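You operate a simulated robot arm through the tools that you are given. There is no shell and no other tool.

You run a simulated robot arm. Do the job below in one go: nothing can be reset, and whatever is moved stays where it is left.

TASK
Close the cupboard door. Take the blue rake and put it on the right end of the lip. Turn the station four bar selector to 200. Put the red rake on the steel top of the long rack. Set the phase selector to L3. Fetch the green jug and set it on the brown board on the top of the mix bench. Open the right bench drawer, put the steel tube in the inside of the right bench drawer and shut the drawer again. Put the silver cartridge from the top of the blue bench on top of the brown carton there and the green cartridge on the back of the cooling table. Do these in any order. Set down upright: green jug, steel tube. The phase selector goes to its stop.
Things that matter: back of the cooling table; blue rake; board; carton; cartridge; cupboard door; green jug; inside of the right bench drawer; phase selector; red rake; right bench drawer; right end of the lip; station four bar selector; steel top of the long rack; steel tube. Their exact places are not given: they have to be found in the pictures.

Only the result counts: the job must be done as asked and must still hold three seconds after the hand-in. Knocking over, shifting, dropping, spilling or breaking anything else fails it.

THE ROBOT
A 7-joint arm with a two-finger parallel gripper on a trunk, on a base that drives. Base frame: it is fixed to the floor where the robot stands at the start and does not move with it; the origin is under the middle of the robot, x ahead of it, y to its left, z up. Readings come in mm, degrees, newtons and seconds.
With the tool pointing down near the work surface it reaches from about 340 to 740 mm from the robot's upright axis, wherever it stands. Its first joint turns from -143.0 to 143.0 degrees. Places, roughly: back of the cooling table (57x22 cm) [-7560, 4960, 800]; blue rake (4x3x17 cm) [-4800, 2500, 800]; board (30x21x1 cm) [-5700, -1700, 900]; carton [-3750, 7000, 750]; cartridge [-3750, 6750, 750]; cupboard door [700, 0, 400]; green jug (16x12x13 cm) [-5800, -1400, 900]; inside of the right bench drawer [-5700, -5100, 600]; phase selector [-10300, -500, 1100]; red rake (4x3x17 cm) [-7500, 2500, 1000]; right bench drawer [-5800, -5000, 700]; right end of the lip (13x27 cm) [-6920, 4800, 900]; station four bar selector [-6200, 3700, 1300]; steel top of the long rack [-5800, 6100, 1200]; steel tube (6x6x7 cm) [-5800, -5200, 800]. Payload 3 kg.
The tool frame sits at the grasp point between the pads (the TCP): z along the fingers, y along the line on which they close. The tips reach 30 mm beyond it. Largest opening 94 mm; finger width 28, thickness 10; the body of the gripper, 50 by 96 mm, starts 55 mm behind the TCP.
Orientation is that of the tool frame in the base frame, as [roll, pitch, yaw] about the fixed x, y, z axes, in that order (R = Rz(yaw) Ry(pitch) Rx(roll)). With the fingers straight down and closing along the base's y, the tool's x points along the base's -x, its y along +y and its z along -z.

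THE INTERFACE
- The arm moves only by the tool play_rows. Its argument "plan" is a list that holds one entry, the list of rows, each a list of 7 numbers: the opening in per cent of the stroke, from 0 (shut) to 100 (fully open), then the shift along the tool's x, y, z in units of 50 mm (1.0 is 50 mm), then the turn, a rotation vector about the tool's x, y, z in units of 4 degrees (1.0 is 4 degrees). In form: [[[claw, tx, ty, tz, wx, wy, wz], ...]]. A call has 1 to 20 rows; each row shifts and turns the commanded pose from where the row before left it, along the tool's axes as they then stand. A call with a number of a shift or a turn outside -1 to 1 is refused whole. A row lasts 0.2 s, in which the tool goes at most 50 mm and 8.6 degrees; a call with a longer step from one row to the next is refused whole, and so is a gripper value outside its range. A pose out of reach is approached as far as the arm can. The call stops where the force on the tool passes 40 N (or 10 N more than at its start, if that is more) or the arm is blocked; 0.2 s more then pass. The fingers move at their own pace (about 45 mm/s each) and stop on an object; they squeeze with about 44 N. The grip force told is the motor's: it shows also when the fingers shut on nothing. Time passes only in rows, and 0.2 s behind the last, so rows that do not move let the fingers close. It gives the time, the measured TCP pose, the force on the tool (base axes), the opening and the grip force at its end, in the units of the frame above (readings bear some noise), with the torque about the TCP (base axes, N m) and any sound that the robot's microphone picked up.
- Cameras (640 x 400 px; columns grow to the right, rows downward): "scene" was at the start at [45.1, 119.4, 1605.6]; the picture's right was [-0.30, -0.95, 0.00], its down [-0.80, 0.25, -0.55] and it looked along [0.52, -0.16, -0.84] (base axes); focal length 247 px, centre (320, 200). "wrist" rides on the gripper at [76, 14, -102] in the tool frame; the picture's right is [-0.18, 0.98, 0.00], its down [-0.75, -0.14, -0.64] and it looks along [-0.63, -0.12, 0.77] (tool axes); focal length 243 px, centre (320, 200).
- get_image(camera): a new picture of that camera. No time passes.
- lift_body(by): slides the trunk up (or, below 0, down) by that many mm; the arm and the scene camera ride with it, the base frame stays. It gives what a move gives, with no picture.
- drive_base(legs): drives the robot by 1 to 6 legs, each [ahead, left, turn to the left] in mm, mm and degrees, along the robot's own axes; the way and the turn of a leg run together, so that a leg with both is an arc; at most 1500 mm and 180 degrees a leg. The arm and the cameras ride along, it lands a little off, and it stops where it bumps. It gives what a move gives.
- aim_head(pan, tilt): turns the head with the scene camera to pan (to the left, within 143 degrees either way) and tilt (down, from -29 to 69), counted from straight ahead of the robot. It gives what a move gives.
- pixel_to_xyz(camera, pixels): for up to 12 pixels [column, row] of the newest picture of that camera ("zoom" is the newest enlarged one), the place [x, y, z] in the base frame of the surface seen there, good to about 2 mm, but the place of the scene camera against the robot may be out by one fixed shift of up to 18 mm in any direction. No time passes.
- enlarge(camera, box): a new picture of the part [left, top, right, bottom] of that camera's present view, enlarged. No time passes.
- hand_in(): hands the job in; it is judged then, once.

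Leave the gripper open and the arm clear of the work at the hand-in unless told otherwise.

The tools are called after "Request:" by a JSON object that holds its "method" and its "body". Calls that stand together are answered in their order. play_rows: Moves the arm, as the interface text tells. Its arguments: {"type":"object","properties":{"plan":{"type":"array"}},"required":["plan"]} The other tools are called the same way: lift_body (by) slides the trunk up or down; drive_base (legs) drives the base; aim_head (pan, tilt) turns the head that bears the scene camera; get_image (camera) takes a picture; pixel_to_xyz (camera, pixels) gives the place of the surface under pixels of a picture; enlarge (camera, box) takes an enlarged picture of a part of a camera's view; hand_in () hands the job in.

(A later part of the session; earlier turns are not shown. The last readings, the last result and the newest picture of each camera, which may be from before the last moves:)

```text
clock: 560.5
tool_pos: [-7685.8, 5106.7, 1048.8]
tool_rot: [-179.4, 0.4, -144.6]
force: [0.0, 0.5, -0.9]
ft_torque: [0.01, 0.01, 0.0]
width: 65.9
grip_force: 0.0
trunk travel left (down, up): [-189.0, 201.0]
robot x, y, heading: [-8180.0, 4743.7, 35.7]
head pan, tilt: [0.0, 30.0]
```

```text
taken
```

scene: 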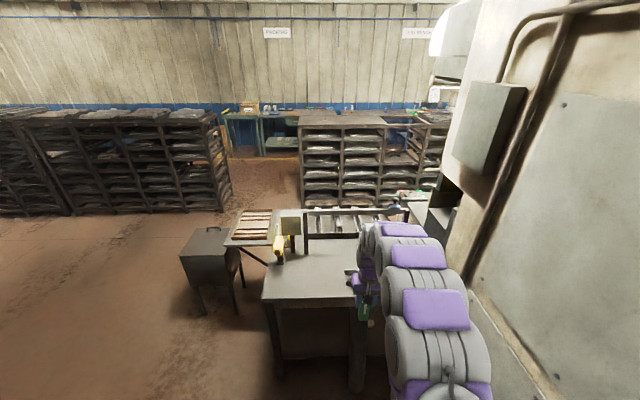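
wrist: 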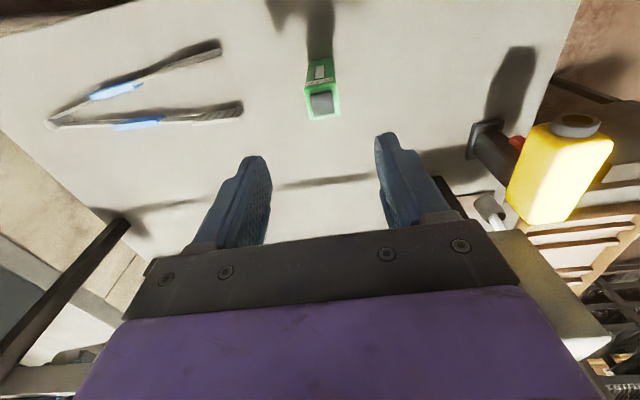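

The green cartridge stands on the back of the cooling table. Next the aisle side: I retrace around the stand into the aisle between machine and rack, turn to look along it.

Request:
{"method": "drive_base", "body": {"legs": [[-380, 0, 0], [0, 760, 0], [0, 740, 0], [1000, 0, 0], [950, 0, 0]]}}

Request:
{"method": "drive_base", "body": {"legs": [[0, 0, -90]]}}

Request:
{"method": "aim_head", "body": {"pan": 15, "tilt": 20}}

Request:
{"method": "get_image", "body": {"camera": "scene"}}

```text
clock: 579.5
tool_pos: [-7245.9, 7202.3, 1050.2]
tool_rot: [-179.5, 0.5, -146.1]
force: [0.0, 0.2, 0.2]
ft_torque: [-0.02, 0.01, 0.02]
width: 65.7
grip_force: 0.1
trunk travel left (down, up): [-189.0, 201.0]
robot x, y, heading: [-7747.2, 6851.2, 34.1]
head pan, tilt: [0.0, 30.0]
```

```text
clock: 583.6
tool_pos: [-7382.0, 6368.3, 1049.9]
tool_rot: [-179.4, 0.7, 126.1]
force: [-0.2, -0.1, -0.3]
ft_torque: [-0.02, 0.03, 0.01]
width: 65.9
grip_force: 0.0
trunk travel left (down, up): [-189.0, 201.0]
robot x, y, heading: [-7748.6, 6858.7, -53.9]
head pan, tilt: [0.0, 30.0]
```

```text
clock: 584.4
tool_pos: [-7382.1, 6369.5, 1051.7]
tool_rot: [-179.4, 0.7, 126.1]
force: [0.3, -0.5, 0.3]
ft_torque: [0.01, -0.02, 0.02]
width: 65.6
grip_force: 0.0
trunk travel left (down, up): [-189.0, 201.0]
robot x, y, heading: [-7747.4, 6853.5, -53.3]
head pan, tilt: [15.0, 20.0]
```

```text
taken
```

scene: 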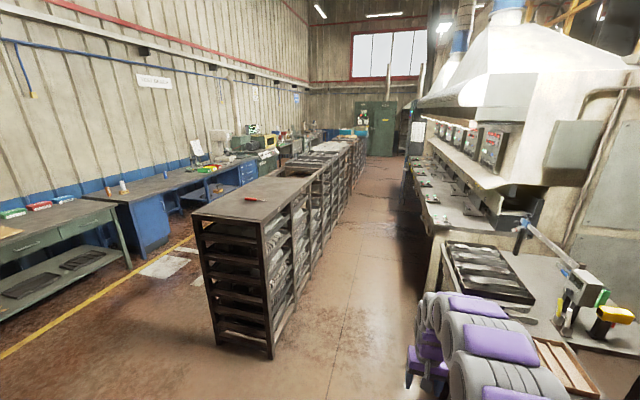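

The aisle is clear. I zoom at the machine's lip and stations.

Request:
{"method": "enlarge", "body": {"camera": "scene", "box": [400, 110, 592, 270]}}

Request:
{"method": "pixel_to_xyz", "body": {"camera": "scene", "pixels": [[470, 225], [490, 240], [440, 225], [500, 225], [430, 190], [497, 143], [450, 130], [405, 190], [350, 200], [405, 250], [525, 225], [440, 245]]}}

```text
2.50 times, centred on (496, 190) of scene
```

zoom: 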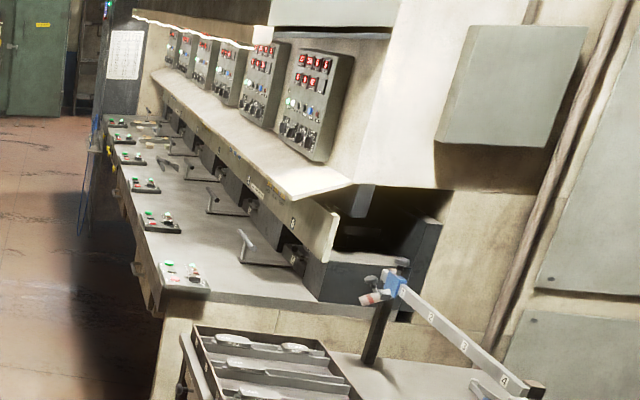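

```text
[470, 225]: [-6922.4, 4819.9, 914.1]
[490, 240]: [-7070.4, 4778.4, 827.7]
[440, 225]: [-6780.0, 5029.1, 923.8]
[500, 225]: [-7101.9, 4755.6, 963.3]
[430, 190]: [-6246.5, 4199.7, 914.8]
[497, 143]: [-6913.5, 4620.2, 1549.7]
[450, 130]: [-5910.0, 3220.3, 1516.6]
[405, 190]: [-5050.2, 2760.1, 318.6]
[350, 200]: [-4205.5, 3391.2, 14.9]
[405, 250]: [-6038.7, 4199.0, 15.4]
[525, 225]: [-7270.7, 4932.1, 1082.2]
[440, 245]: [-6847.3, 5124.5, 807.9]
```

The lip's right end is at (-6922,4820,~898), by the near end; stations are numbered along, "6" nearest. First the blue rake near (-4800,2500): I drive down the aisle.

Request:
{"method": "drive_base", "body": {"legs": [[0, 0, -0.8], [1400, 270, 0], [1450, 0, 0], [1450, 0, 0]]}}

Request:
{"method": "aim_head", "body": {"pan": -40, "tilt": 25}}

Request:
{"method": "get_image", "body": {"camera": "scene"}}

```text
clock: 605.1
tool_pos: [-4593.9, 3187.3, 1051.3]
tool_rot: [-179.4, 0.7, 126.2]
force: [-0.1, -0.3, 0.8]
ft_torque: [-0.02, 0.0, -0.01]
width: 65.9
grip_force: 0.0
trunk travel left (down, up): [-189.0, 201.0]
robot x, y, heading: [-4958.6, 3667.1, -53.7]
head pan, tilt: [15.0, 20.0]
```

```text
clock: 606.3
tool_pos: [-4595.0, 3188.0, 1052.7]
tool_rot: [-179.4, 0.9, 126.1]
force: [0.7, -0.2, -1.2]
ft_torque: [0.02, 0.01, 0.03]
width: 65.7
grip_force: 0.0
trunk travel left (down, up): [-189.0, 201.0]
robot x, y, heading: [-4956.7, 3674.9, -53.8]
head pan, tilt: [-40.0, 25.0]
```

```text
taken
```

scene: 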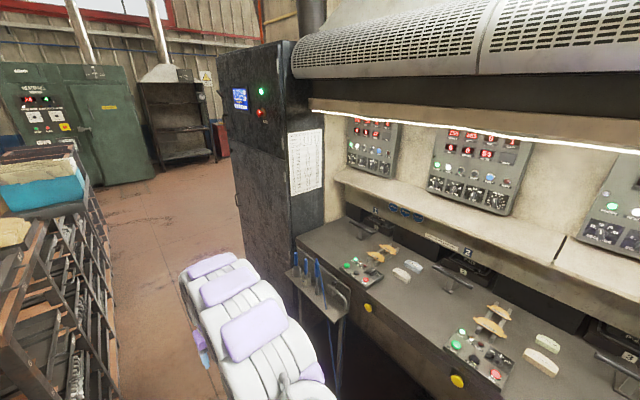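

A small stand at (318,290) holds blue-handled tools. I zoom in.

Request:
{"method": "enlarge", "body": {"camera": "scene", "box": [270, 230, 366, 330]}}

Request:
{"method": "pixel_to_xyz", "body": {"camera": "scene", "pixels": [[305, 268], [319, 272], [293, 255], [345, 300], [320, 315], [300, 235], [370, 310], [335, 380], [290, 290], [330, 285]]}}

```text
4.00 times, centred on (318, 280) of scene
```

zoom: 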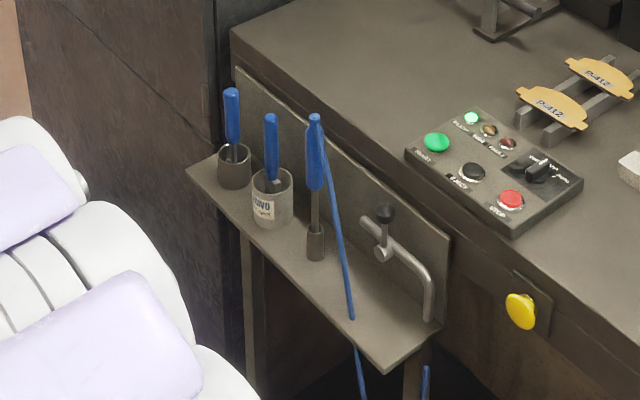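

```text
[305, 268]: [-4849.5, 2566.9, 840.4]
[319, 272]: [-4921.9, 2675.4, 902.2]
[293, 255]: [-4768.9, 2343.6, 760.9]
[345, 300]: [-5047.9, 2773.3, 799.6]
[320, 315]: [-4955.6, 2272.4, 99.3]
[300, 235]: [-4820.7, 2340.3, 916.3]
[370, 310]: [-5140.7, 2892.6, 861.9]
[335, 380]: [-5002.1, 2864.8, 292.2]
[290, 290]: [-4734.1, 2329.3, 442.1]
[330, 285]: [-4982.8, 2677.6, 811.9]
```

As before: grey cup with a blue-handled tool (232,120), jar (270,170), and a corded tool. I measure the one in the cup.

Request:
{"method": "pixel_to_xyz", "body": {"camera": "zoom", "pixels": [[232, 100], [233, 130], [235, 175], [270, 140], [315, 140], [190, 165], [380, 355], [440, 325], [240, 75], [310, 270], [215, 165]]}}

```text
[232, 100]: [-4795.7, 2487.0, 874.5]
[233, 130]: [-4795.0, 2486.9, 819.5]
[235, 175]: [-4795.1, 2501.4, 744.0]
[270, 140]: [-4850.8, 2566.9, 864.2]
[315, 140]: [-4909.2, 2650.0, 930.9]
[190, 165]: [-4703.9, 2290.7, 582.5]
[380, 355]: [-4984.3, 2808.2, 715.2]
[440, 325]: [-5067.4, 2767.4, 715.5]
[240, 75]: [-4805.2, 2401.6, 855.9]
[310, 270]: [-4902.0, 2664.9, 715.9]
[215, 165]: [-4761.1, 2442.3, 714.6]
```

The blue tool in the cup is at (-4795,2487), shelf z≈699, so its handle spans about z 790–870. I'll repeat the red-rake manoeuvre: shift left, turn to face the machine, strafe along to it.

Request:
{"method": "drive_base", "body": {"legs": [[0, 150, 0], [0, 0, -90.4]]}}

Request:
{"method": "drive_base", "body": {"legs": [[0, 850, 0]]}}

Request:
{"method": "aim_head", "body": {"pan": 20, "tilt": 45}}

Request:
{"method": "get_image", "body": {"camera": "scene"}}

```text
clock: 611.6
tool_pos: [-5331.9, 3410.2, 1051.8]
tool_rot: [-179.2, 0.7, 34.2]
force: [0.0, 0.1, 0.1]
ft_torque: [0.01, -0.01, 0.0]
width: 66.0
grip_force: 0.1
trunk travel left (down, up): [-189.0, 201.0]
robot x, y, heading: [-4834.7, 3758.8, -145.7]
head pan, tilt: [-40.0, 25.0]
```

```text
clock: 616.1
tool_pos: [-4847.4, 2715.1, 1052.5]
tool_rot: [-179.6, 0.8, 34.8]
force: [-0.3, 0.6, -0.2]
ft_torque: [0.01, 0.02, -0.01]
width: 65.8
grip_force: 0.0
trunk travel left (down, up): [-189.0, 201.0]
robot x, y, heading: [-4352.8, 3061.7, -144.9]
head pan, tilt: [-40.0, 25.0]
```

```text
clock: 617.4
tool_pos: [-4841.7, 2711.1, 1055.7]
tool_rot: [-179.4, 0.9, 34.8]
force: [0.1, 0.0, -0.2]
ft_torque: [-0.01, 0.0, 0.02]
width: 66.0
grip_force: 0.1
trunk travel left (down, up): [-189.0, 201.0]
robot x, y, heading: [-4354.3, 3059.4, -144.9]
head pan, tilt: [20.0, 45.0]
```

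```text
taken
```

scene: 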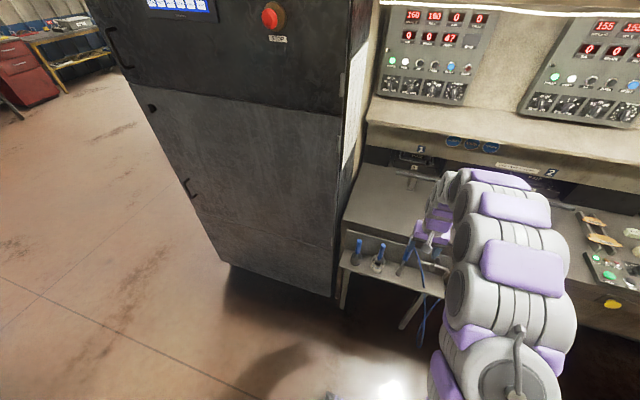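

Request:
{"method": "enlarge", "body": {"camera": "scene", "box": [330, 210, 450, 310]}}

Request:
{"method": "pixel_to_xyz", "body": {"camera": "zoom", "pixels": [[140, 130], [140, 165], [138, 200], [225, 170], [60, 230], [330, 330], [90, 180], [310, 210]]}}

```text
4.00 times, centred on (390, 260) of scene
```

zoom: 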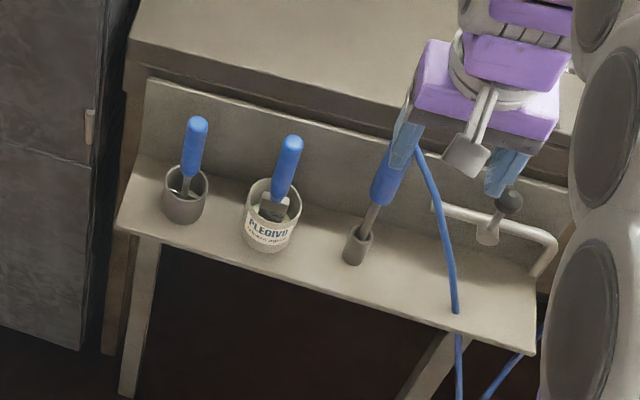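

```text
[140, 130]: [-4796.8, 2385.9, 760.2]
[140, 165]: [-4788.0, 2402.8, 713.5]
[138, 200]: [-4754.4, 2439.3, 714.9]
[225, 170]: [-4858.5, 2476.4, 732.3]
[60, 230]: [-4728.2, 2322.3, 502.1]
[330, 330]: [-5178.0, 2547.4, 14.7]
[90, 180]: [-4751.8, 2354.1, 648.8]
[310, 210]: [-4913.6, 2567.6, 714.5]
```

The cup with the blue rake is at zoom (193,165). I strafe left 205 mm, lower the tool some, and turn it horizontal.

Request:
{"method": "drive_base", "body": {"legs": [[0, 0, 0.6], [0, 205, 0]]}}

Request:
{"method": "play_rows", "body": {"plan": [[[60, 0, 0, 0.6, -0.15, 0.2, 0], [60, 0, 0, 0.6, 0, 0, 0], [60, 0, 0, 0, 0, -1, 0], [60, 0, 0, 0, 0, -1, 0], [60, 0, 0, 0, 0, -1, 0], [60, 0, 0, 0, 0, -1, 0], [60, 0, 0, 0, 0, -1, 0], [60, 0, 0, 0, 0, -1, 0], [60, 0, 0, 0, 0, -1, 0], [60, 0, 0, 0, 0, -1, 0], [60, 0, 0, 0, 0, -1, 0], [60, 0, 0, 0, 0, -1, 0], [60, 0, 0, 0, 0, -1, 0], [60, 0, 0, 0, 0, -1, 0], [60, 0, 0, 0, 0, -1, 0], [60, 0, 0, 0, 0, -1, 0], [60, 0, 0, 0, 0, -1, 0], [60, 0, 0, 0, 0, -1, 0]]]}}

Request:
{"method": "play_rows", "body": {"plan": [[[60, 0, 0, 0, 0, -1, 0], [60, 0, 0, 0, 0, -1, 0], [60, 0, 0, 0, 0, -1, 0], [60, 0, 0, 0, 0, -1, 0], [60, 0, 0, 0, 0, -1, 0], [60, 0, 0, 0, 0, -1, 0], [60, 0, 0, 0, 0, -0.4, 0], [60, 0, 0, 0, 0, 0, 0]]]}}

```text
clock: 619.3
tool_pos: [-4722.9, 2543.2, 1054.4]
tool_rot: [-179.5, 0.9, 35.2]
force: [0.7, -0.3, 0.8]
ft_torque: [-0.01, 0.01, -0.04]
width: 65.8
grip_force: 0.0
trunk travel left (down, up): [-189.0, 201.0]
robot x, y, heading: [-4239.6, 2896.8, -144.3]
head pan, tilt: [20.0, 45.0]
```

```text
clock: 623.1
tool_pos: [-4721.2, 2542.7, 997.3]
tool_rot: [-179.9, 64.3, 35.3]
force: [0.6, 0.8, 0.2]
ft_torque: [0.04, 0.02, -0.04]
width: 56.5
grip_force: 0.1
trunk travel left (down, up): [-189.0, 201.0]
robot x, y, heading: [-4237.1, 2897.3, -144.5]
head pan, tilt: [20.0, 45.0]
```

```text
clock: 624.9
tool_pos: [-4720.6, 2543.9, 995.8]
tool_rot: [-170.3, 89.9, 45.1]
force: [-0.3, -0.3, -0.1]
ft_torque: [-0.01, 0.01, 0.0]
width: 56.5
grip_force: 0.1
trunk travel left (down, up): [-189.0, 201.0]
robot x, y, heading: [-4231.8, 2896.4, -144.4]
head pan, tilt: [20.0, 45.0]
```

The tool points at the machine, 94 mm short of the rake and in line. I lower the trunk 160 mm and look.

Request:
{"method": "lift_body", "body": {"by": -158}}

Request:
{"method": "get_image", "body": {"camera": "wrist"}}

```text
clock: 626.8
tool_pos: [-4720.8, 2543.5, 837.9]
tool_rot: [-162.3, 89.9, 52.9]
force: [0.4, 0.0, -1.0]
ft_torque: [0.01, -0.03, 0.0]
width: 56.4
grip_force: 0.0
trunk travel left (down, up): [-31.0, 359.0]
robot x, y, heading: [-4237.7, 2895.2, -144.7]
head pan, tilt: [20.0, 45.0]
```

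```text
taken
```

wrist: 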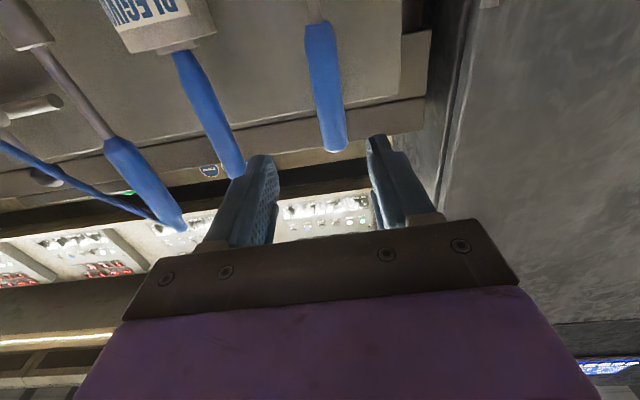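

Request:
{"method": "pixel_to_xyz", "body": {"camera": "wrist", "pixels": [[335, 140], [325, 90], [318, 45], [225, 140], [210, 90], [180, 215], [312, 12], [330, 115]]}}

```text
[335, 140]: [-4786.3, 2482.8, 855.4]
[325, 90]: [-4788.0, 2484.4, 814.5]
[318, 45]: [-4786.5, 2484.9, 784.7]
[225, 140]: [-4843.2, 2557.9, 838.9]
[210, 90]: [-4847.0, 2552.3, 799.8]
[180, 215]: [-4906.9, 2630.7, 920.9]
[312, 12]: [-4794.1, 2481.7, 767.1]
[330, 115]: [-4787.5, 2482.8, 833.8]
```

Rake axis is 100 mm ahead and 10 mm to the left. I shift left 10, drive 68 ahead, re-check.

Request:
{"method": "play_rows", "body": {"plan": [[[60, 0, 0.2, 0, 0, 0, 0], [60, 0, 0, 0, 0, 0, 0], [60, 0, 0, 0, 0, 0, 0]]]}}

Request:
{"method": "drive_base", "body": {"legs": [[66, 0, 0]]}}

Request:
{"method": "get_image", "body": {"camera": "wrist"}}

Request:
{"method": "pixel_to_xyz", "body": {"camera": "wrist", "pixels": [[328, 170], [322, 140], [318, 120]]}}

```text
clock: 627.6
tool_pos: [-4713.4, 2534.7, 836.3]
tool_rot: [-164.7, 89.9, 50.4]
force: [-0.2, 0.0, 0.0]
ft_torque: [-0.03, 0.02, -0.01]
width: 56.3
grip_force: 0.0
trunk travel left (down, up): [-31.0, 359.0]
robot x, y, heading: [-4239.1, 2896.8, -144.6]
head pan, tilt: [20.0, 45.0]
```

```text
clock: 628.5
tool_pos: [-4766.4, 2496.6, 836.6]
tool_rot: [-166.1, 89.9, 49.2]
force: [-0.7, 0.8, 0.2]
ft_torque: [-0.02, 0.01, -0.01]
width: 56.1
grip_force: 0.0
trunk travel left (down, up): [-31.0, 359.0]
robot x, y, heading: [-4293.8, 2860.3, -144.6]
head pan, tilt: [20.0, 45.0]
```

```text
taken
```

wrist: 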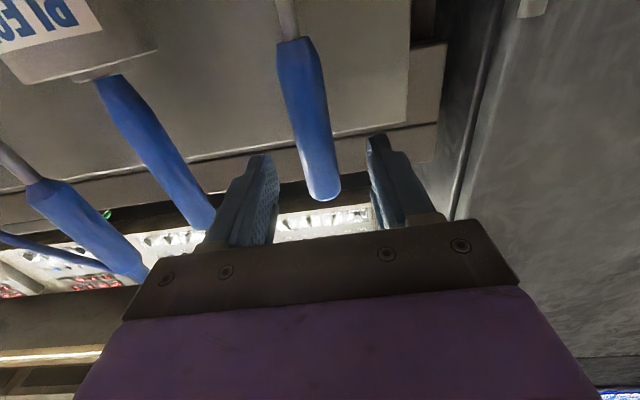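

```text
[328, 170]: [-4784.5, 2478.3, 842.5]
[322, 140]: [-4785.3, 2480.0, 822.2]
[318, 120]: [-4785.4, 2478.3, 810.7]
```

36 mm to go, 4 mm left. I advance and close.

Request:
{"method": "play_rows", "body": {"plan": [[[60, 0, 0.06, 0.24, 0, 0, 0], [60, 0, 0, 0.24, 0, 0, 0], [60, 0, 0, 0.22, 0, 0, 0], [60, 0, 0, 0, 0, 0, 0], [30, 0, 0, 0, 0, 0, 0], [10, 0, 0, 0, 0, 0, 0], [0, 0, 0, 0, 0, 0, 0], [0, 0, 0, 0, 0, 0, 0], [0, 0, 0, 0, 0, 0, 0], [0, 0, 0, 0, 0, 0, 0]]]}}

Request:
{"method": "get_image", "body": {"camera": "wrist"}}

```text
clock: 630.8
tool_pos: [-4793.1, 2476.9, 839.2]
tool_rot: [-163.8, 89.9, 51.6]
force: [-2.2, 3.2, -0.3]
ft_torque: [0.24, 0.25, -0.03]
width: 26.5
grip_force: 43.9
trunk travel left (down, up): [-31.0, 359.0]
robot x, y, heading: [-4288.7, 2858.8, -144.5]
head pan, tilt: [20.0, 45.0]
```

```text
taken
```

wrist: 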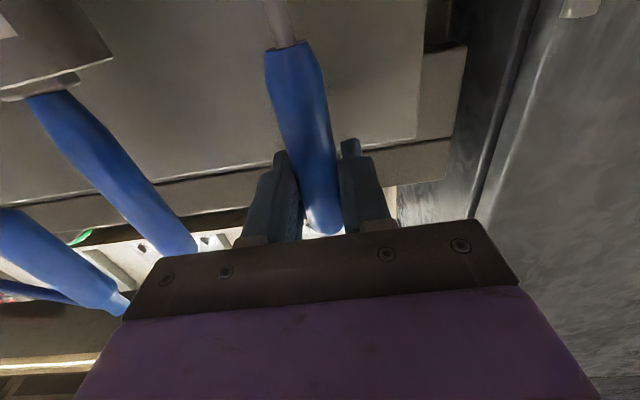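

Gripped. I lift 160 mm with the trunk, then drive back.

Request:
{"method": "lift_body", "body": {"by": 160}}

Request:
{"method": "drive_base", "body": {"legs": [[-130, 0, 0]]}}

Request:
{"method": "get_image", "body": {"camera": "wrist"}}

Request:
{"method": "enlarge", "body": {"camera": "scene", "box": [280, 180, 520, 330]}}

```text
clock: 632.6
tool_pos: [-4792.5, 2475.5, 998.1]
tool_rot: [-157.5, 89.9, 57.8]
force: [0.0, 0.7, -0.1]
ft_torque: [0.0, -0.01, -0.03]
width: 26.1
grip_force: 43.4
trunk travel left (down, up): [-191.0, 199.0]
robot x, y, heading: [-4289.4, 2855.0, -144.5]
head pan, tilt: [20.0, 45.0]
```

```text
clock: 633.9
tool_pos: [-4683.8, 2553.9, 999.4]
tool_rot: [-135.1, 89.9, 80.3]
force: [0.3, -0.5, -0.2]
ft_torque: [0.0, 0.0, 0.0]
width: 26.2
grip_force: 44.4
trunk travel left (down, up): [-191.0, 199.0]
robot x, y, heading: [-4182.3, 2936.1, -144.7]
head pan, tilt: [20.0, 45.0]
```

```text
taken
```

wrist: 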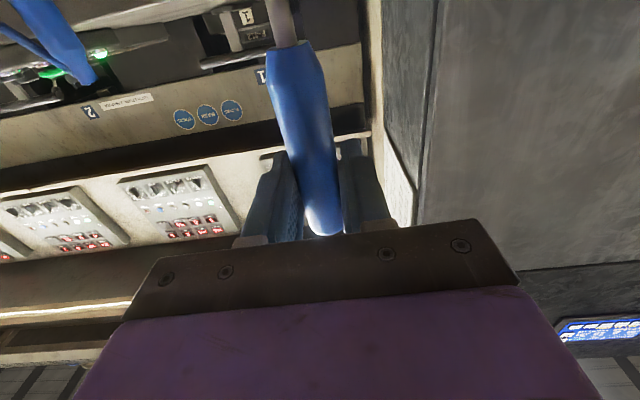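

```text
2.67 times, centred on (400, 255) of scene
```

zoom: 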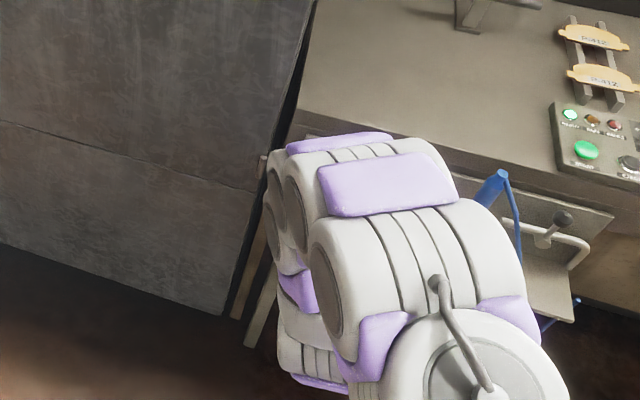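

Held. The station labels "1", "2" start at the black cabinet end. I turn the tool down so the rake lies level, then go to the lip's right end.

Request:
{"method": "play_rows", "body": {"plan": [[[0, 0, 0, 0, 0, 1, 0], [0, 0, 0, 0, 0, 1, 0], [0, 0, 0, 0, 0, 1, 0], [0, 0, 0, 0, 0, 1, 0], [0, 0, 0, 0, 0, 1, 0], [0, 0, 0, 0, 0, 1, 0], [0, 0, 0, 0, 0, 1, 0], [0, 0, 0, 0, 0, 1, 0], [0, 0, 0, 0, 0, 1, 0], [0, 0, 0, 0, 0, 1, 0], [0, 0, 0, 0, 0, 1, 0], [0, 0, 0, 0, 0, 1, 0], [0, 0, 0, 0, 0, 1, 0], [0, 0, 0, 0, 0, 1, 0], [0, 0, 0, 0, 0, 1, 0], [0, 0, 0, 0, 0, 1, 0], [0, 0, 0, 0, 0, 1, 0], [0, 0, 0, 0, 0, 1, 0], [0, 0, 0, 0, 0, 1, 0], [0, 0, 0, 0, 0, 1, 0]]]}}

Request:
{"method": "play_rows", "body": {"plan": [[[0, 0, 0, 0, 0, 1, 0], [0, 0, 0, 0, 0, 1, 0], [0, 0, 0, 0, 0, 0.45, 0], [0, 0.5, 0, -0.8, 0, 0, 0], [0, 0.5, 0, -0.8, 0, 0, 0]]]}}

Request:
{"method": "drive_base", "body": {"legs": [[50, 0, 0], [0, -1000, 0], [0, -1000, 0]]}}

Request:
{"method": "aim_head", "body": {"pan": -45, "tilt": 30}}

Request:
{"method": "get_image", "body": {"camera": "scene"}}

Request:
{"method": "get_image", "body": {"camera": "wrist"}}

```text
clock: 638.1
tool_pos: [-4684.3, 2553.6, 1000.6]
tool_rot: [-180.0, 9.9, 35.3]
force: [0.8, 0.6, -0.5]
ft_torque: [0.01, 0.02, 0.02]
width: 26.0
grip_force: 43.7
trunk travel left (down, up): [-191.0, 199.0]
robot x, y, heading: [-4181.5, 2933.7, -144.6]
head pan, tilt: [20.0, 45.0]
```

```text
clock: 639.3
tool_pos: [-4640.4, 2584.5, 1083.0]
tool_rot: [180.0, 0.1, 35.3]
force: [0.9, 0.2, -1.2]
ft_torque: [-0.01, -0.01, -0.02]
width: 26.2
grip_force: 44.1
trunk travel left (down, up): [-191.0, 199.0]
robot x, y, heading: [-4185.1, 2935.4, -144.4]
head pan, tilt: [20.0, 45.0]
```

```text
clock: 649.7
tool_pos: [-5827.5, 4187.7, 1083.0]
tool_rot: [179.9, 0.2, 33.7]
force: [0.8, 0.6, -1.2]
ft_torque: [-0.01, 0.02, -0.02]
width: 26.2
grip_force: 43.9
trunk travel left (down, up): [-191.0, 199.0]
robot x, y, heading: [-5362.4, 4525.5, -146.0]
head pan, tilt: [20.0, 45.0]
```

```text
clock: 651.0
tool_pos: [-5826.0, 4188.1, 1083.3]
tool_rot: [-179.9, 0.3, 33.7]
force: [-0.1, 0.4, -0.6]
ft_torque: [-0.01, 0.03, 0.0]
width: 26.0
grip_force: 44.3
trunk travel left (down, up): [-191.0, 199.0]
robot x, y, heading: [-5358.6, 4524.1, -146.0]
head pan, tilt: [-45.0, 30.0]
```

```text
taken
```

scene: 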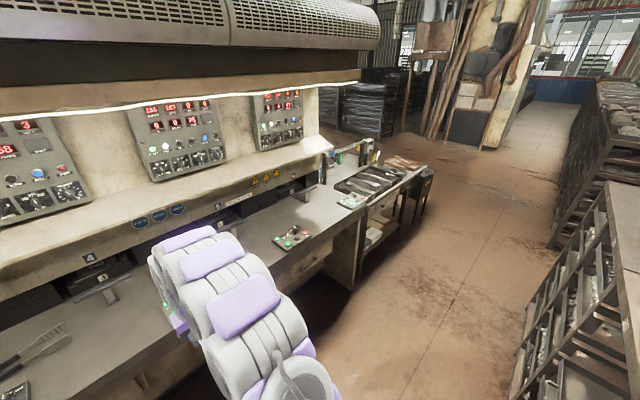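

```text
taken
```

wrist: 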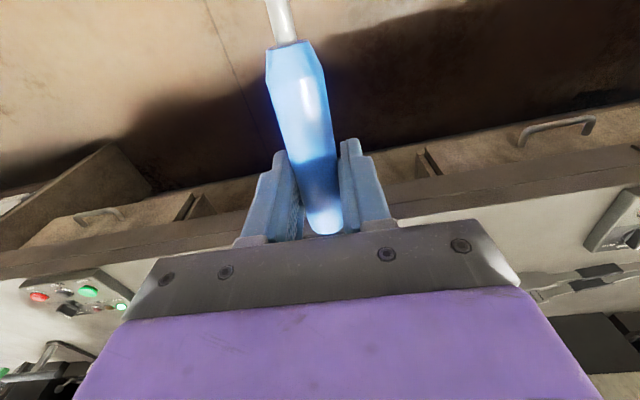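

I see the lip's right end at (330,200) near the cooling table. I go on 1100 mm to the right.

Request:
{"method": "drive_base", "body": {"legs": [[0, 0, 1.7], [0, -1080, 0]]}}

Request:
{"method": "aim_head", "body": {"pan": 10, "tilt": 40}}

Request:
{"method": "get_image", "body": {"camera": "scene"}}

Request:
{"method": "get_image", "body": {"camera": "wrist"}}

```text
clock: 657.0
tool_pos: [-6448.0, 5048.2, 1083.7]
tool_rot: [-179.9, 0.3, 35.8]
force: [-0.2, 0.9, -1.4]
ft_torque: [0.01, 0.05, 0.04]
width: 26.2
grip_force: 44.1
trunk travel left (down, up): [-191.0, 199.0]
robot x, y, heading: [-5994.1, 5409.9, -143.7]
head pan, tilt: [-45.0, 30.0]
```

```text
clock: 658.2
tool_pos: [-6448.0, 5050.9, 1084.9]
tool_rot: [-180.0, 0.4, 35.9]
force: [0.2, -0.2, -1.4]
ft_torque: [0.0, 0.01, 0.02]
width: 26.2
grip_force: 43.9
trunk travel left (down, up): [-191.0, 199.0]
robot x, y, heading: [-5996.2, 5405.6, -144.0]
head pan, tilt: [10.0, 40.0]
```

```text
taken
```

scene: 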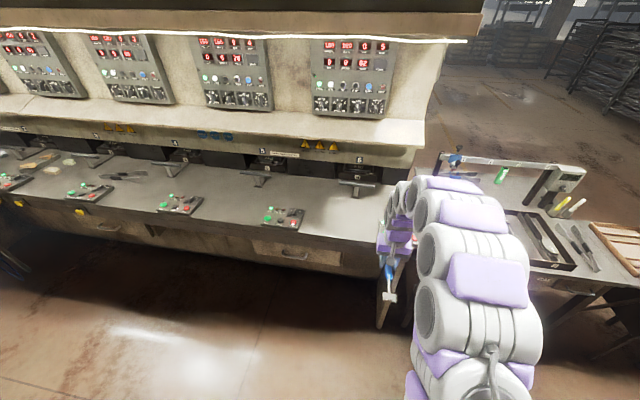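

```text
taken
```

wrist: 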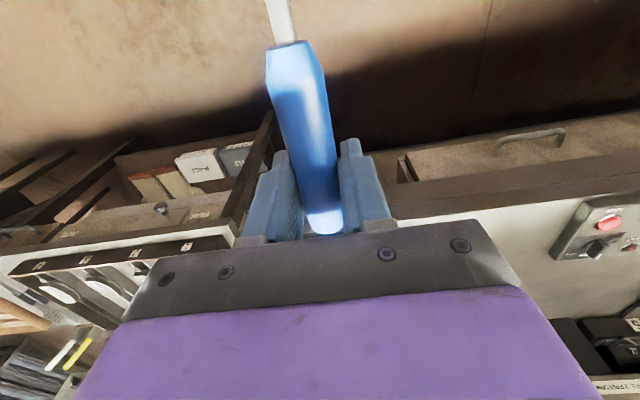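

The free part of the lip lies right of the station-6 button box (282,217), up to its end at (385,240). I measure it.

Request:
{"method": "pixel_to_xyz", "body": {"camera": "scene", "pixels": [[320, 215], [350, 220], [375, 238], [320, 232], [300, 225], [380, 220], [385, 200], [350, 200], [358, 185], [303, 212], [365, 240]]}}

Request:
{"method": "enlarge", "body": {"camera": "scene", "box": [250, 140, 410, 260]}}

```text
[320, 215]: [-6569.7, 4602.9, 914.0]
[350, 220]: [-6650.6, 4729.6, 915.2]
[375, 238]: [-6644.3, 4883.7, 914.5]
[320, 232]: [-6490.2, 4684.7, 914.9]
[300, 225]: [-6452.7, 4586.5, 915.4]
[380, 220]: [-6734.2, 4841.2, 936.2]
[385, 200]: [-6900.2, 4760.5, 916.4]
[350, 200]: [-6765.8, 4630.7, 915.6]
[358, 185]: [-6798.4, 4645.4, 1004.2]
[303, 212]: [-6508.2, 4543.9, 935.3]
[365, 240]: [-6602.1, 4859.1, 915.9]
```

```text
3.33 times, centred on (330, 200) of scene
```

zoom: 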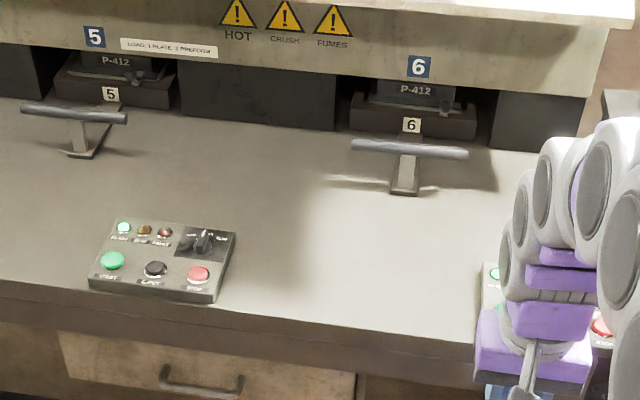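

Request:
{"method": "pixel_to_xyz", "body": {"camera": "scene", "pixels": [[412, 160], [405, 165], [420, 125], [424, 60], [410, 175], [395, 180], [380, 165], [330, 150], [430, 110], [400, 140], [442, 165]]}}

Request:
{"method": "drive_base", "body": {"legs": [[0, 0, 0], [0, -250, 0]]}}

Request:
{"method": "aim_head", "body": {"pan": 35, "tilt": 40}}

Request:
{"method": "get_image", "body": {"camera": "scene"}}

```text
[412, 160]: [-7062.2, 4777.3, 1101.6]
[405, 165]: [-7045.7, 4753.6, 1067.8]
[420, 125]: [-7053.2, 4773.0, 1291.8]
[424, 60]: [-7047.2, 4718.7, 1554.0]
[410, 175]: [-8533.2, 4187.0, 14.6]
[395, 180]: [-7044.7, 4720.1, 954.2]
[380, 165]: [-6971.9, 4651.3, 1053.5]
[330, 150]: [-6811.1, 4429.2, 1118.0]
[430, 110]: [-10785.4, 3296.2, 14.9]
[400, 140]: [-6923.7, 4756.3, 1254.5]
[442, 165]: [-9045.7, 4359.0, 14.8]
```

```text
clock: 660.4
tool_pos: [-6592.2, 5251.6, 1084.3]
tool_rot: [-179.3, 0.4, 35.4]
force: [0.3, -0.4, -0.2]
ft_torque: [0.01, 0.01, 0.01]
width: 26.0
grip_force: 44.7
trunk travel left (down, up): [-191.0, 199.0]
robot x, y, heading: [-6144.6, 5612.3, -144.4]
head pan, tilt: [10.0, 40.0]
```

```text
clock: 661.3
tool_pos: [-6591.1, 5252.6, 1084.0]
tool_rot: [-179.4, 0.5, 35.5]
force: [-0.4, -0.8, -1.5]
ft_torque: [0.06, 0.03, 0.04]
width: 26.1
grip_force: 44.0
trunk travel left (down, up): [-191.0, 199.0]
robot x, y, heading: [-6142.9, 5615.1, -144.4]
head pan, tilt: [35.0, 40.0]
```

```text
taken
```

scene: 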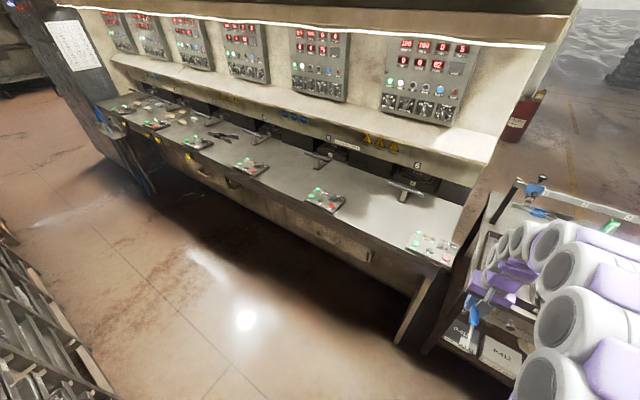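

I measure the button box, lip end, hood edge and my own wrist's height.

Request:
{"method": "pixel_to_xyz", "body": {"camera": "scene", "pixels": [[413, 235], [440, 262], [455, 243], [430, 228], [465, 190], [440, 200], [490, 165], [500, 130], [515, 240], [545, 225], [505, 270], [580, 230]]}}

Request:
{"method": "enlarge", "body": {"camera": "scene", "box": [380, 140, 572, 300]}}

```text
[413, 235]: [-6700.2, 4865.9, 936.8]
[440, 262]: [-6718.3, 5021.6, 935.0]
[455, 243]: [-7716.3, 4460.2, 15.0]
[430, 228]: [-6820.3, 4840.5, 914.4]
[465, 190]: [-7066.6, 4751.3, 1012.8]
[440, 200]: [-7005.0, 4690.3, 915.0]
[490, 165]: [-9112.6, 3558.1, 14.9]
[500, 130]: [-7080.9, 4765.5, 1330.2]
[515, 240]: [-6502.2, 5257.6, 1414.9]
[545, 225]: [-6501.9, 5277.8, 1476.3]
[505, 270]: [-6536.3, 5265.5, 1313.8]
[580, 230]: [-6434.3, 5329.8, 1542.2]
```

```text
2.50 times, centred on (476, 220) of scene
```

zoom: 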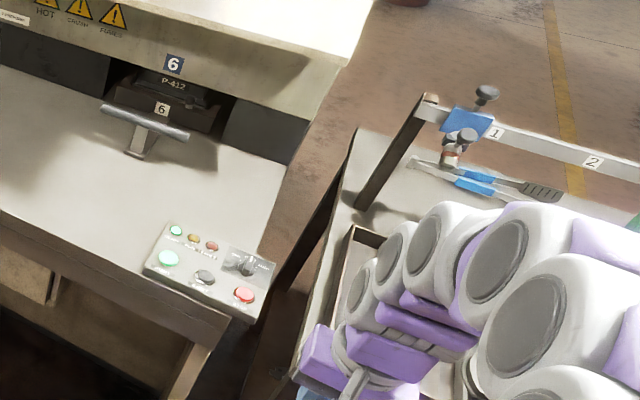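

The free patch is behind the station-6 button box: U 7870–8000, V 2685–2955, z≈898; a hood edge overhangs at V≈2849, z≈1238. I'll come in low with the tool tilted 12° so the wrist stays clear. First shift left 175, lower 120, tilt.

Request:
{"method": "drive_base", "body": {"legs": [[0, 175, 0]]}}

Request:
{"method": "lift_body", "body": {"by": -115}}

Request:
{"method": "play_rows", "body": {"plan": [[[0, 0, 0, 0, 0, -0.75, 0], [0, 0, 0, 0, 0, -0.75, 0], [0, 0, 0, 0, 0, -0.75, 0], [0, 0, 0, 0, 0, -0.75, 0], [0, 0, 0, 0, 0, 0, 0], [0, 0, 0, 0, 0, 0, 0], [0, 0, 0, 0, 0, 0, 0]]]}}

Request:
{"method": "get_image", "body": {"camera": "wrist"}}

Request:
{"method": "get_image", "body": {"camera": "scene"}}

```text
clock: 662.8
tool_pos: [-6493.5, 5116.6, 1086.3]
tool_rot: [-179.9, 0.4, 35.6]
force: [0.6, 0.3, -1.4]
ft_torque: [0.02, 0.04, 0.0]
width: 26.0
grip_force: 44.3
trunk travel left (down, up): [-191.0, 199.0]
robot x, y, heading: [-6038.9, 5473.9, -144.2]
head pan, tilt: [35.0, 40.0]
```

```text
clock: 664.2
tool_pos: [-6494.5, 5123.4, 971.4]
tool_rot: [179.9, 0.6, 35.5]
force: [-0.7, -0.1, -0.6]
ft_torque: [-0.04, 0.0, 0.04]
width: 26.1
grip_force: 44.0
trunk travel left (down, up): [-76.0, 314.0]
robot x, y, heading: [-6043.7, 5470.5, -144.2]
head pan, tilt: [35.0, 40.0]
```

```text
clock: 665.8
tool_pos: [-6491.3, 5116.7, 972.7]
tool_rot: [-179.8, 12.6, 35.7]
force: [0.3, -0.8, -0.8]
ft_torque: [-0.02, 0.0, 0.02]
width: 26.4
grip_force: 43.6
trunk travel left (down, up): [-76.0, 314.0]
robot x, y, heading: [-6043.3, 5472.8, -144.1]
head pan, tilt: [35.0, 40.0]
```

```text
taken
```

wrist: 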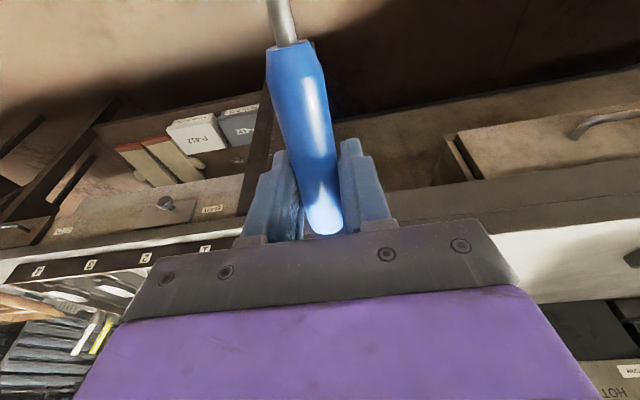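

```text
taken
```

scene: 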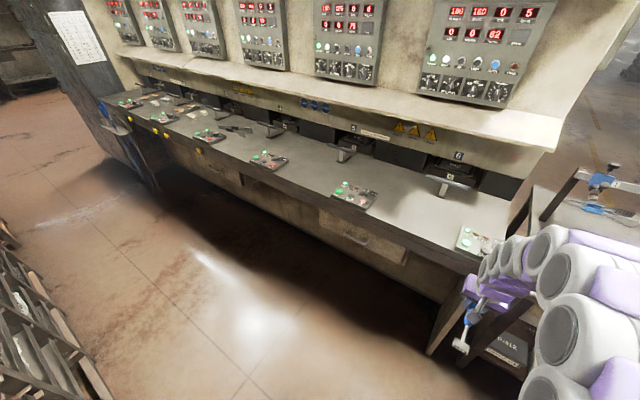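

In line (U≈7940). I raise 20 mm and drive ahead 300 mm, then check.

Request:
{"method": "lift_body", "body": {"by": 20}}

Request:
{"method": "drive_base", "body": {"legs": [[300, 0, 0]]}}

Request:
{"method": "get_image", "body": {"camera": "wrist"}}

Request:
{"method": "pixel_to_xyz", "body": {"camera": "wrist", "pixels": [[150, 150], [200, 100], [420, 100], [450, 150], [230, 60], [400, 60], [500, 200], [330, 30], [120, 220], [220, 200]]}}

Request:
{"method": "get_image", "body": {"camera": "scene"}}

```text
clock: 666.5
tool_pos: [-6490.4, 5114.9, 991.5]
tool_rot: [-179.5, 12.7, 35.6]
force: [0.5, 0.2, -1.0]
ft_torque: [-0.05, 0.0, 0.0]
width: 26.1
grip_force: 44.1
trunk travel left (down, up): [-96.0, 294.0]
robot x, y, heading: [-6046.1, 5472.2, -144.6]
head pan, tilt: [35.0, 40.0]
```

```text
clock: 668.5
tool_pos: [-6729.2, 4932.7, 992.0]
tool_rot: [-179.1, 12.6, 35.9]
force: [0.3, -0.4, -0.7]
ft_torque: [0.0, 0.04, 0.01]
width: 26.4
grip_force: 44.2
trunk travel left (down, up): [-96.0, 294.0]
robot x, y, heading: [-6285.2, 5294.0, -144.3]
head pan, tilt: [35.0, 40.0]
```

```text
taken
```

wrist: 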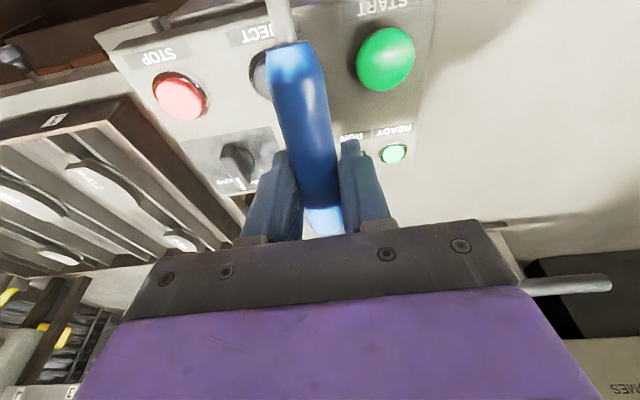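

```text
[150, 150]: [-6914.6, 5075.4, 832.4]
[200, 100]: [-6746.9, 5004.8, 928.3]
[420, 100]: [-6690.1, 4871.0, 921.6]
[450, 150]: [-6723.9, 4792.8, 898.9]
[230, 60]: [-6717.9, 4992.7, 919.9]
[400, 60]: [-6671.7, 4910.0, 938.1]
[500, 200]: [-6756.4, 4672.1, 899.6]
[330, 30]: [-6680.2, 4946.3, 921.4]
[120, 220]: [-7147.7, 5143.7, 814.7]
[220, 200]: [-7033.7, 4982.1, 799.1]
```

```text
taken
```

scene: 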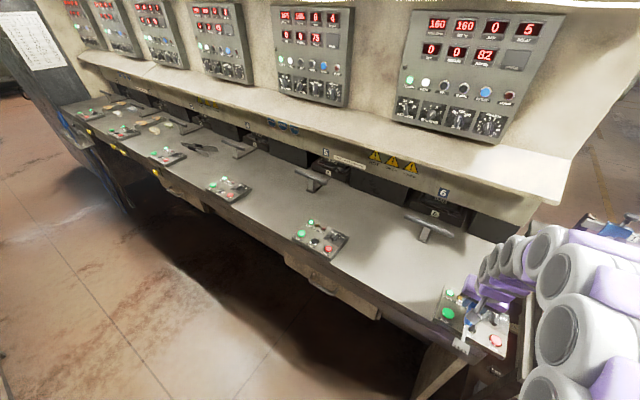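

Request:
{"method": "pixel_to_xyz", "body": {"camera": "wrist", "pixels": [[408, 160], [425, 165], [240, 150], [240, 175], [395, 150], [440, 215], [600, 285], [560, 260]]}}

Request:
{"method": "pixel_to_xyz", "body": {"camera": "scene", "pixels": [[555, 195], [520, 175], [545, 160], [530, 205], [500, 225], [565, 190], [500, 185]]}}

```text
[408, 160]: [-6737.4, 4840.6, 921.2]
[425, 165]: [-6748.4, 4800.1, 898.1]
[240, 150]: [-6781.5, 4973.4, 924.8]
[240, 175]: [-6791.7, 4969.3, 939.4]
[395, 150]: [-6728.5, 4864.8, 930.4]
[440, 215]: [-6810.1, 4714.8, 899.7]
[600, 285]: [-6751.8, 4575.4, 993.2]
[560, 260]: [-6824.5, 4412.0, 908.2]
```

```text
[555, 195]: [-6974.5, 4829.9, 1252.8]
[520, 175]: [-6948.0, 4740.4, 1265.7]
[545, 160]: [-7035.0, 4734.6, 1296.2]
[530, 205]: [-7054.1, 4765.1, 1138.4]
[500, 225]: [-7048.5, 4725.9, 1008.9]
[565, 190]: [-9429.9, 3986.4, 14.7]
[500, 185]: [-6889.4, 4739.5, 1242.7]
```

The box ends at V≈2650; the hood edge is at V≈2835, z≈1230. I drive 150 ahead, then reach 57 further.

Request:
{"method": "drive_base", "body": {"legs": [[150, 0, 0]]}}

Request:
{"method": "play_rows", "body": {"plan": [[[0, -0.37, 0, 0.083, 0, 0, 0], [0, -0.37, 0, 0.083, 0, 0, 0], [0, -0.37, 0, 0.083, 0, 0, 0], [0, 0, 0, 0, 0, 0, 0], [0, 0, 0, 0, 0, 0, 0], [0, 0, 0, 0, 0, 0, 0]]]}}

Request:
{"method": "get_image", "body": {"camera": "wrist"}}

Request:
{"method": "get_image", "body": {"camera": "scene"}}

```text
clock: 669.9
tool_pos: [-6853.8, 4846.6, 990.3]
tool_rot: [-179.4, 12.6, 35.7]
force: [0.1, 0.2, -0.8]
ft_torque: [0.02, -0.03, 0.02]
width: 26.2
grip_force: 43.7
trunk travel left (down, up): [-96.0, 294.0]
robot x, y, heading: [-6413.3, 5204.7, -144.3]
head pan, tilt: [35.0, 40.0]
```

```text
clock: 671.3
tool_pos: [-6896.5, 4814.8, 993.5]
tool_rot: [-179.4, 12.9, 35.7]
force: [0.8, 0.3, -0.8]
ft_torque: [-0.03, 0.03, 0.01]
width: 26.2
grip_force: 44.3
trunk travel left (down, up): [-96.0, 294.0]
robot x, y, heading: [-6407.4, 5207.7, -144.3]
head pan, tilt: [35.0, 40.0]
```

```text
taken
```

wrist: 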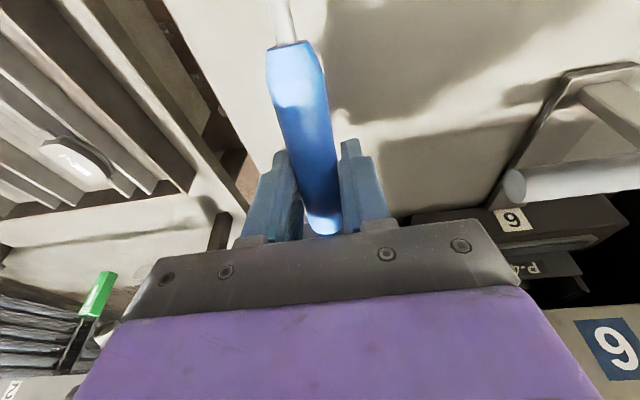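

```text
taken
```

scene: 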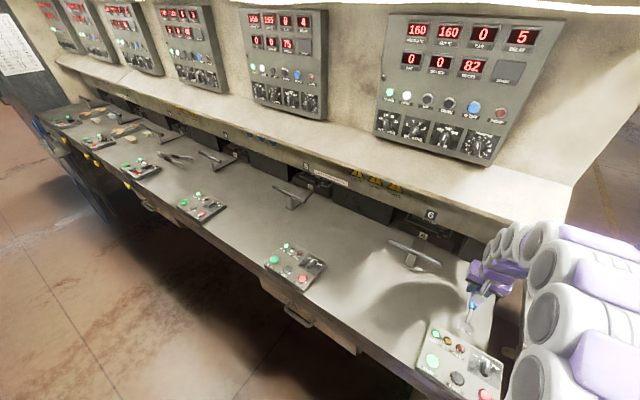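

The rake is over the patch. I check the lip's surface and right-hand edge.

Request:
{"method": "pixel_to_xyz", "body": {"camera": "wrist", "pixels": [[250, 60], [200, 50], [215, 90], [400, 60], [240, 150], [340, 20], [420, 150], [285, 10], [300, 100]]}}

```text
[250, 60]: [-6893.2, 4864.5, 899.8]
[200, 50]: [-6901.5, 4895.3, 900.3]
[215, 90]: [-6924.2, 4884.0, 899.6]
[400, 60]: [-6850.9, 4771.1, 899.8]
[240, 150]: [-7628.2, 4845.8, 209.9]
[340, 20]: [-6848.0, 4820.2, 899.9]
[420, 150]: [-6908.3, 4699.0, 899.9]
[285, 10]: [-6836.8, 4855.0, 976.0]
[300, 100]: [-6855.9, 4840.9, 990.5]
```

Lip surface z=900, its edge at U≈8000. I lower 45 mm, then forward 15 mm and settle.

Request:
{"method": "lift_body", "body": {"by": -44}}

Request:
{"method": "play_rows", "body": {"plan": [[[0, -0.29, 0, 0.065, 0, 0, 0], [0, 0, 0, 0, 0, 0, 0], [0, 0, 0, 0, 0, 0, 0], [0, 0.02, 0, 0.08, 0, 0, 0], [0, 0, 0, 0, 0, 0, 0]]]}}

Request:
{"method": "get_image", "body": {"camera": "wrist"}}

Request:
{"method": "enlarge", "body": {"camera": "scene", "box": [400, 210, 560, 370]}}

```text
clock: 672.2
tool_pos: [-6898.7, 4813.8, 949.8]
tool_rot: [-179.3, 12.9, 35.7]
force: [-6.4, -3.9, -3.7]
ft_torque: [-0.34, 0.55, -0.17]
width: 26.0
grip_force: 43.9
trunk travel left (down, up): [-52.0, 338.0]
robot x, y, heading: [-6407.7, 5204.2, -144.1]
head pan, tilt: [35.0, 40.0]
```

```text
clock: 673.4
tool_pos: [-6910.0, 4806.4, 945.4]
tool_rot: [-179.3, 12.8, 35.8]
force: [0.4, 0.4, -1.1]
ft_torque: [0.01, 0.04, 0.02]
width: 26.1
grip_force: 44.2
trunk travel left (down, up): [-52.0, 338.0]
robot x, y, heading: [-6409.8, 5206.4, -144.5]
head pan, tilt: [35.0, 40.0]
```

```text
taken
```

wrist: 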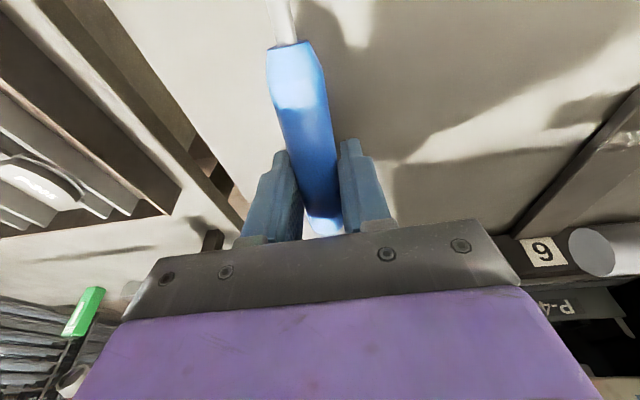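

```text
2.50 times, centred on (480, 290) of scene
```

zoom: 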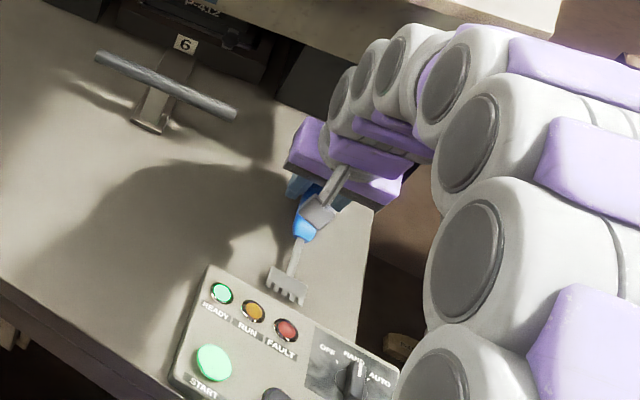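

The head end lies about 20 mm behind the button box. I lower gently until it touches the lip.

Request:
{"method": "play_rows", "body": {"plan": [[[0, 0.012, 0, 0.05, 0, 0, 0], [0, 0.012, 0, 0.05, 0, 0, 0], [0, 0.012, 0, 0.05, 0, 0, 0], [0, 0, 0, 0, 0, 0, 0]]]}}

```text
clock: 674.4
tool_pos: [-6908.5, 4805.2, 938.6]
tool_rot: [-179.4, 12.8, 35.6]
force: [-0.1, 0.2, -0.5]
ft_torque: [-0.01, -0.04, 0.05]
width: 26.1
grip_force: 44.0
trunk travel left (down, up): [-52.0, 338.0]
robot x, y, heading: [-6405.3, 5204.5, -144.3]
head pan, tilt: [35.0, 40.0]
```

Request:
{"method": "play_rows", "body": {"plan": [[[0, 0.01, 0, 0.04, 0, 0, 0], [0, 0.01, 0, 0.04, 0, 0, 0], [0, 0.01, 0, 0.04, 0, 0, 0], [0, 0, 0, 0, 0, 0, 0]]]}}

Request:
{"method": "enlarge", "body": {"camera": "scene", "box": [430, 260, 526, 340]}}

```text
clock: 675.4
tool_pos: [-6909.1, 4806.8, 933.7]
tool_rot: [-179.2, 12.9, 35.7]
force: [-1.5, -3.3, 9.2]
ft_torque: [0.34, -0.54, -0.06]
width: 26.0
grip_force: 43.3
trunk travel left (down, up): [-52.0, 338.0]
robot x, y, heading: [-6405.6, 5203.6, -144.5]
head pan, tilt: [35.0, 40.0]
```

```text
5.00 times, centred on (478, 300) of scene
```

zoom: 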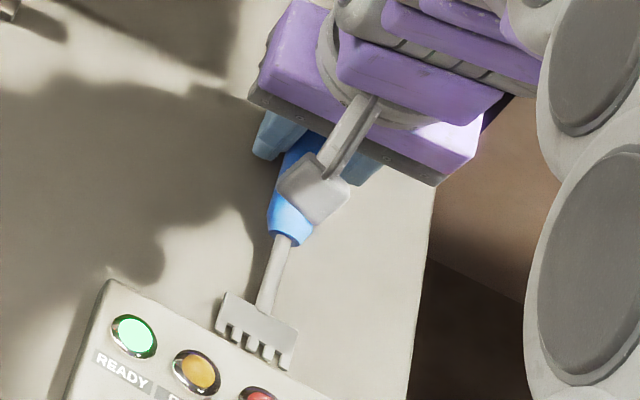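

The head touches the lip. I open the gripper.

Request:
{"method": "play_rows", "body": {"plan": [[[15, 0, 0, 0, 0, 0, 0], [30, 0, 0, 0, 0, 0, 0], [50, 0, 0, 0, 0, 0, 0], [50, 0, 0, 0, 0, 0, 0], [50, 0, 0, 0, 0, 0, 0], [50, 0, 0, 0, 0, 0, 0]]]}}

Request:
{"method": "get_image", "body": {"camera": "wrist"}}

Request:
{"method": "enlarge", "body": {"camera": "scene", "box": [430, 260, 526, 340]}}

```text
clock: 676.8
tool_pos: [-6909.3, 4809.3, 932.5]
tool_rot: [-179.4, 12.8, 35.7]
force: [-2.3, 8.9, 10.8]
ft_torque: [0.09, -0.13, 0.17]
width: 42.1
grip_force: 0.2
trunk travel left (down, up): [-52.0, 338.0]
robot x, y, heading: [-6406.4, 5204.4, -144.2]
head pan, tilt: [35.0, 40.0]
```

```text
taken
```

wrist: 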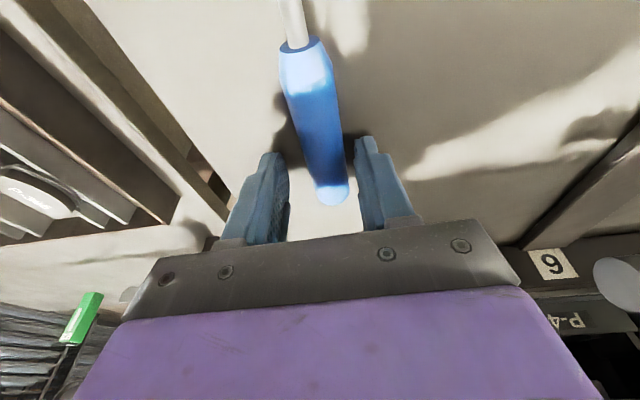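

```text
5.00 times, centred on (478, 300) of scene
```

zoom: 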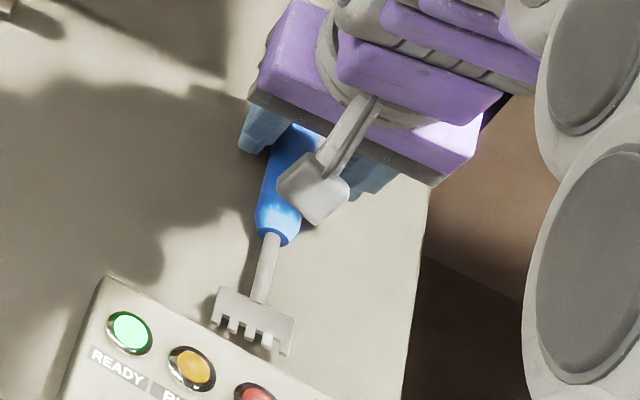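

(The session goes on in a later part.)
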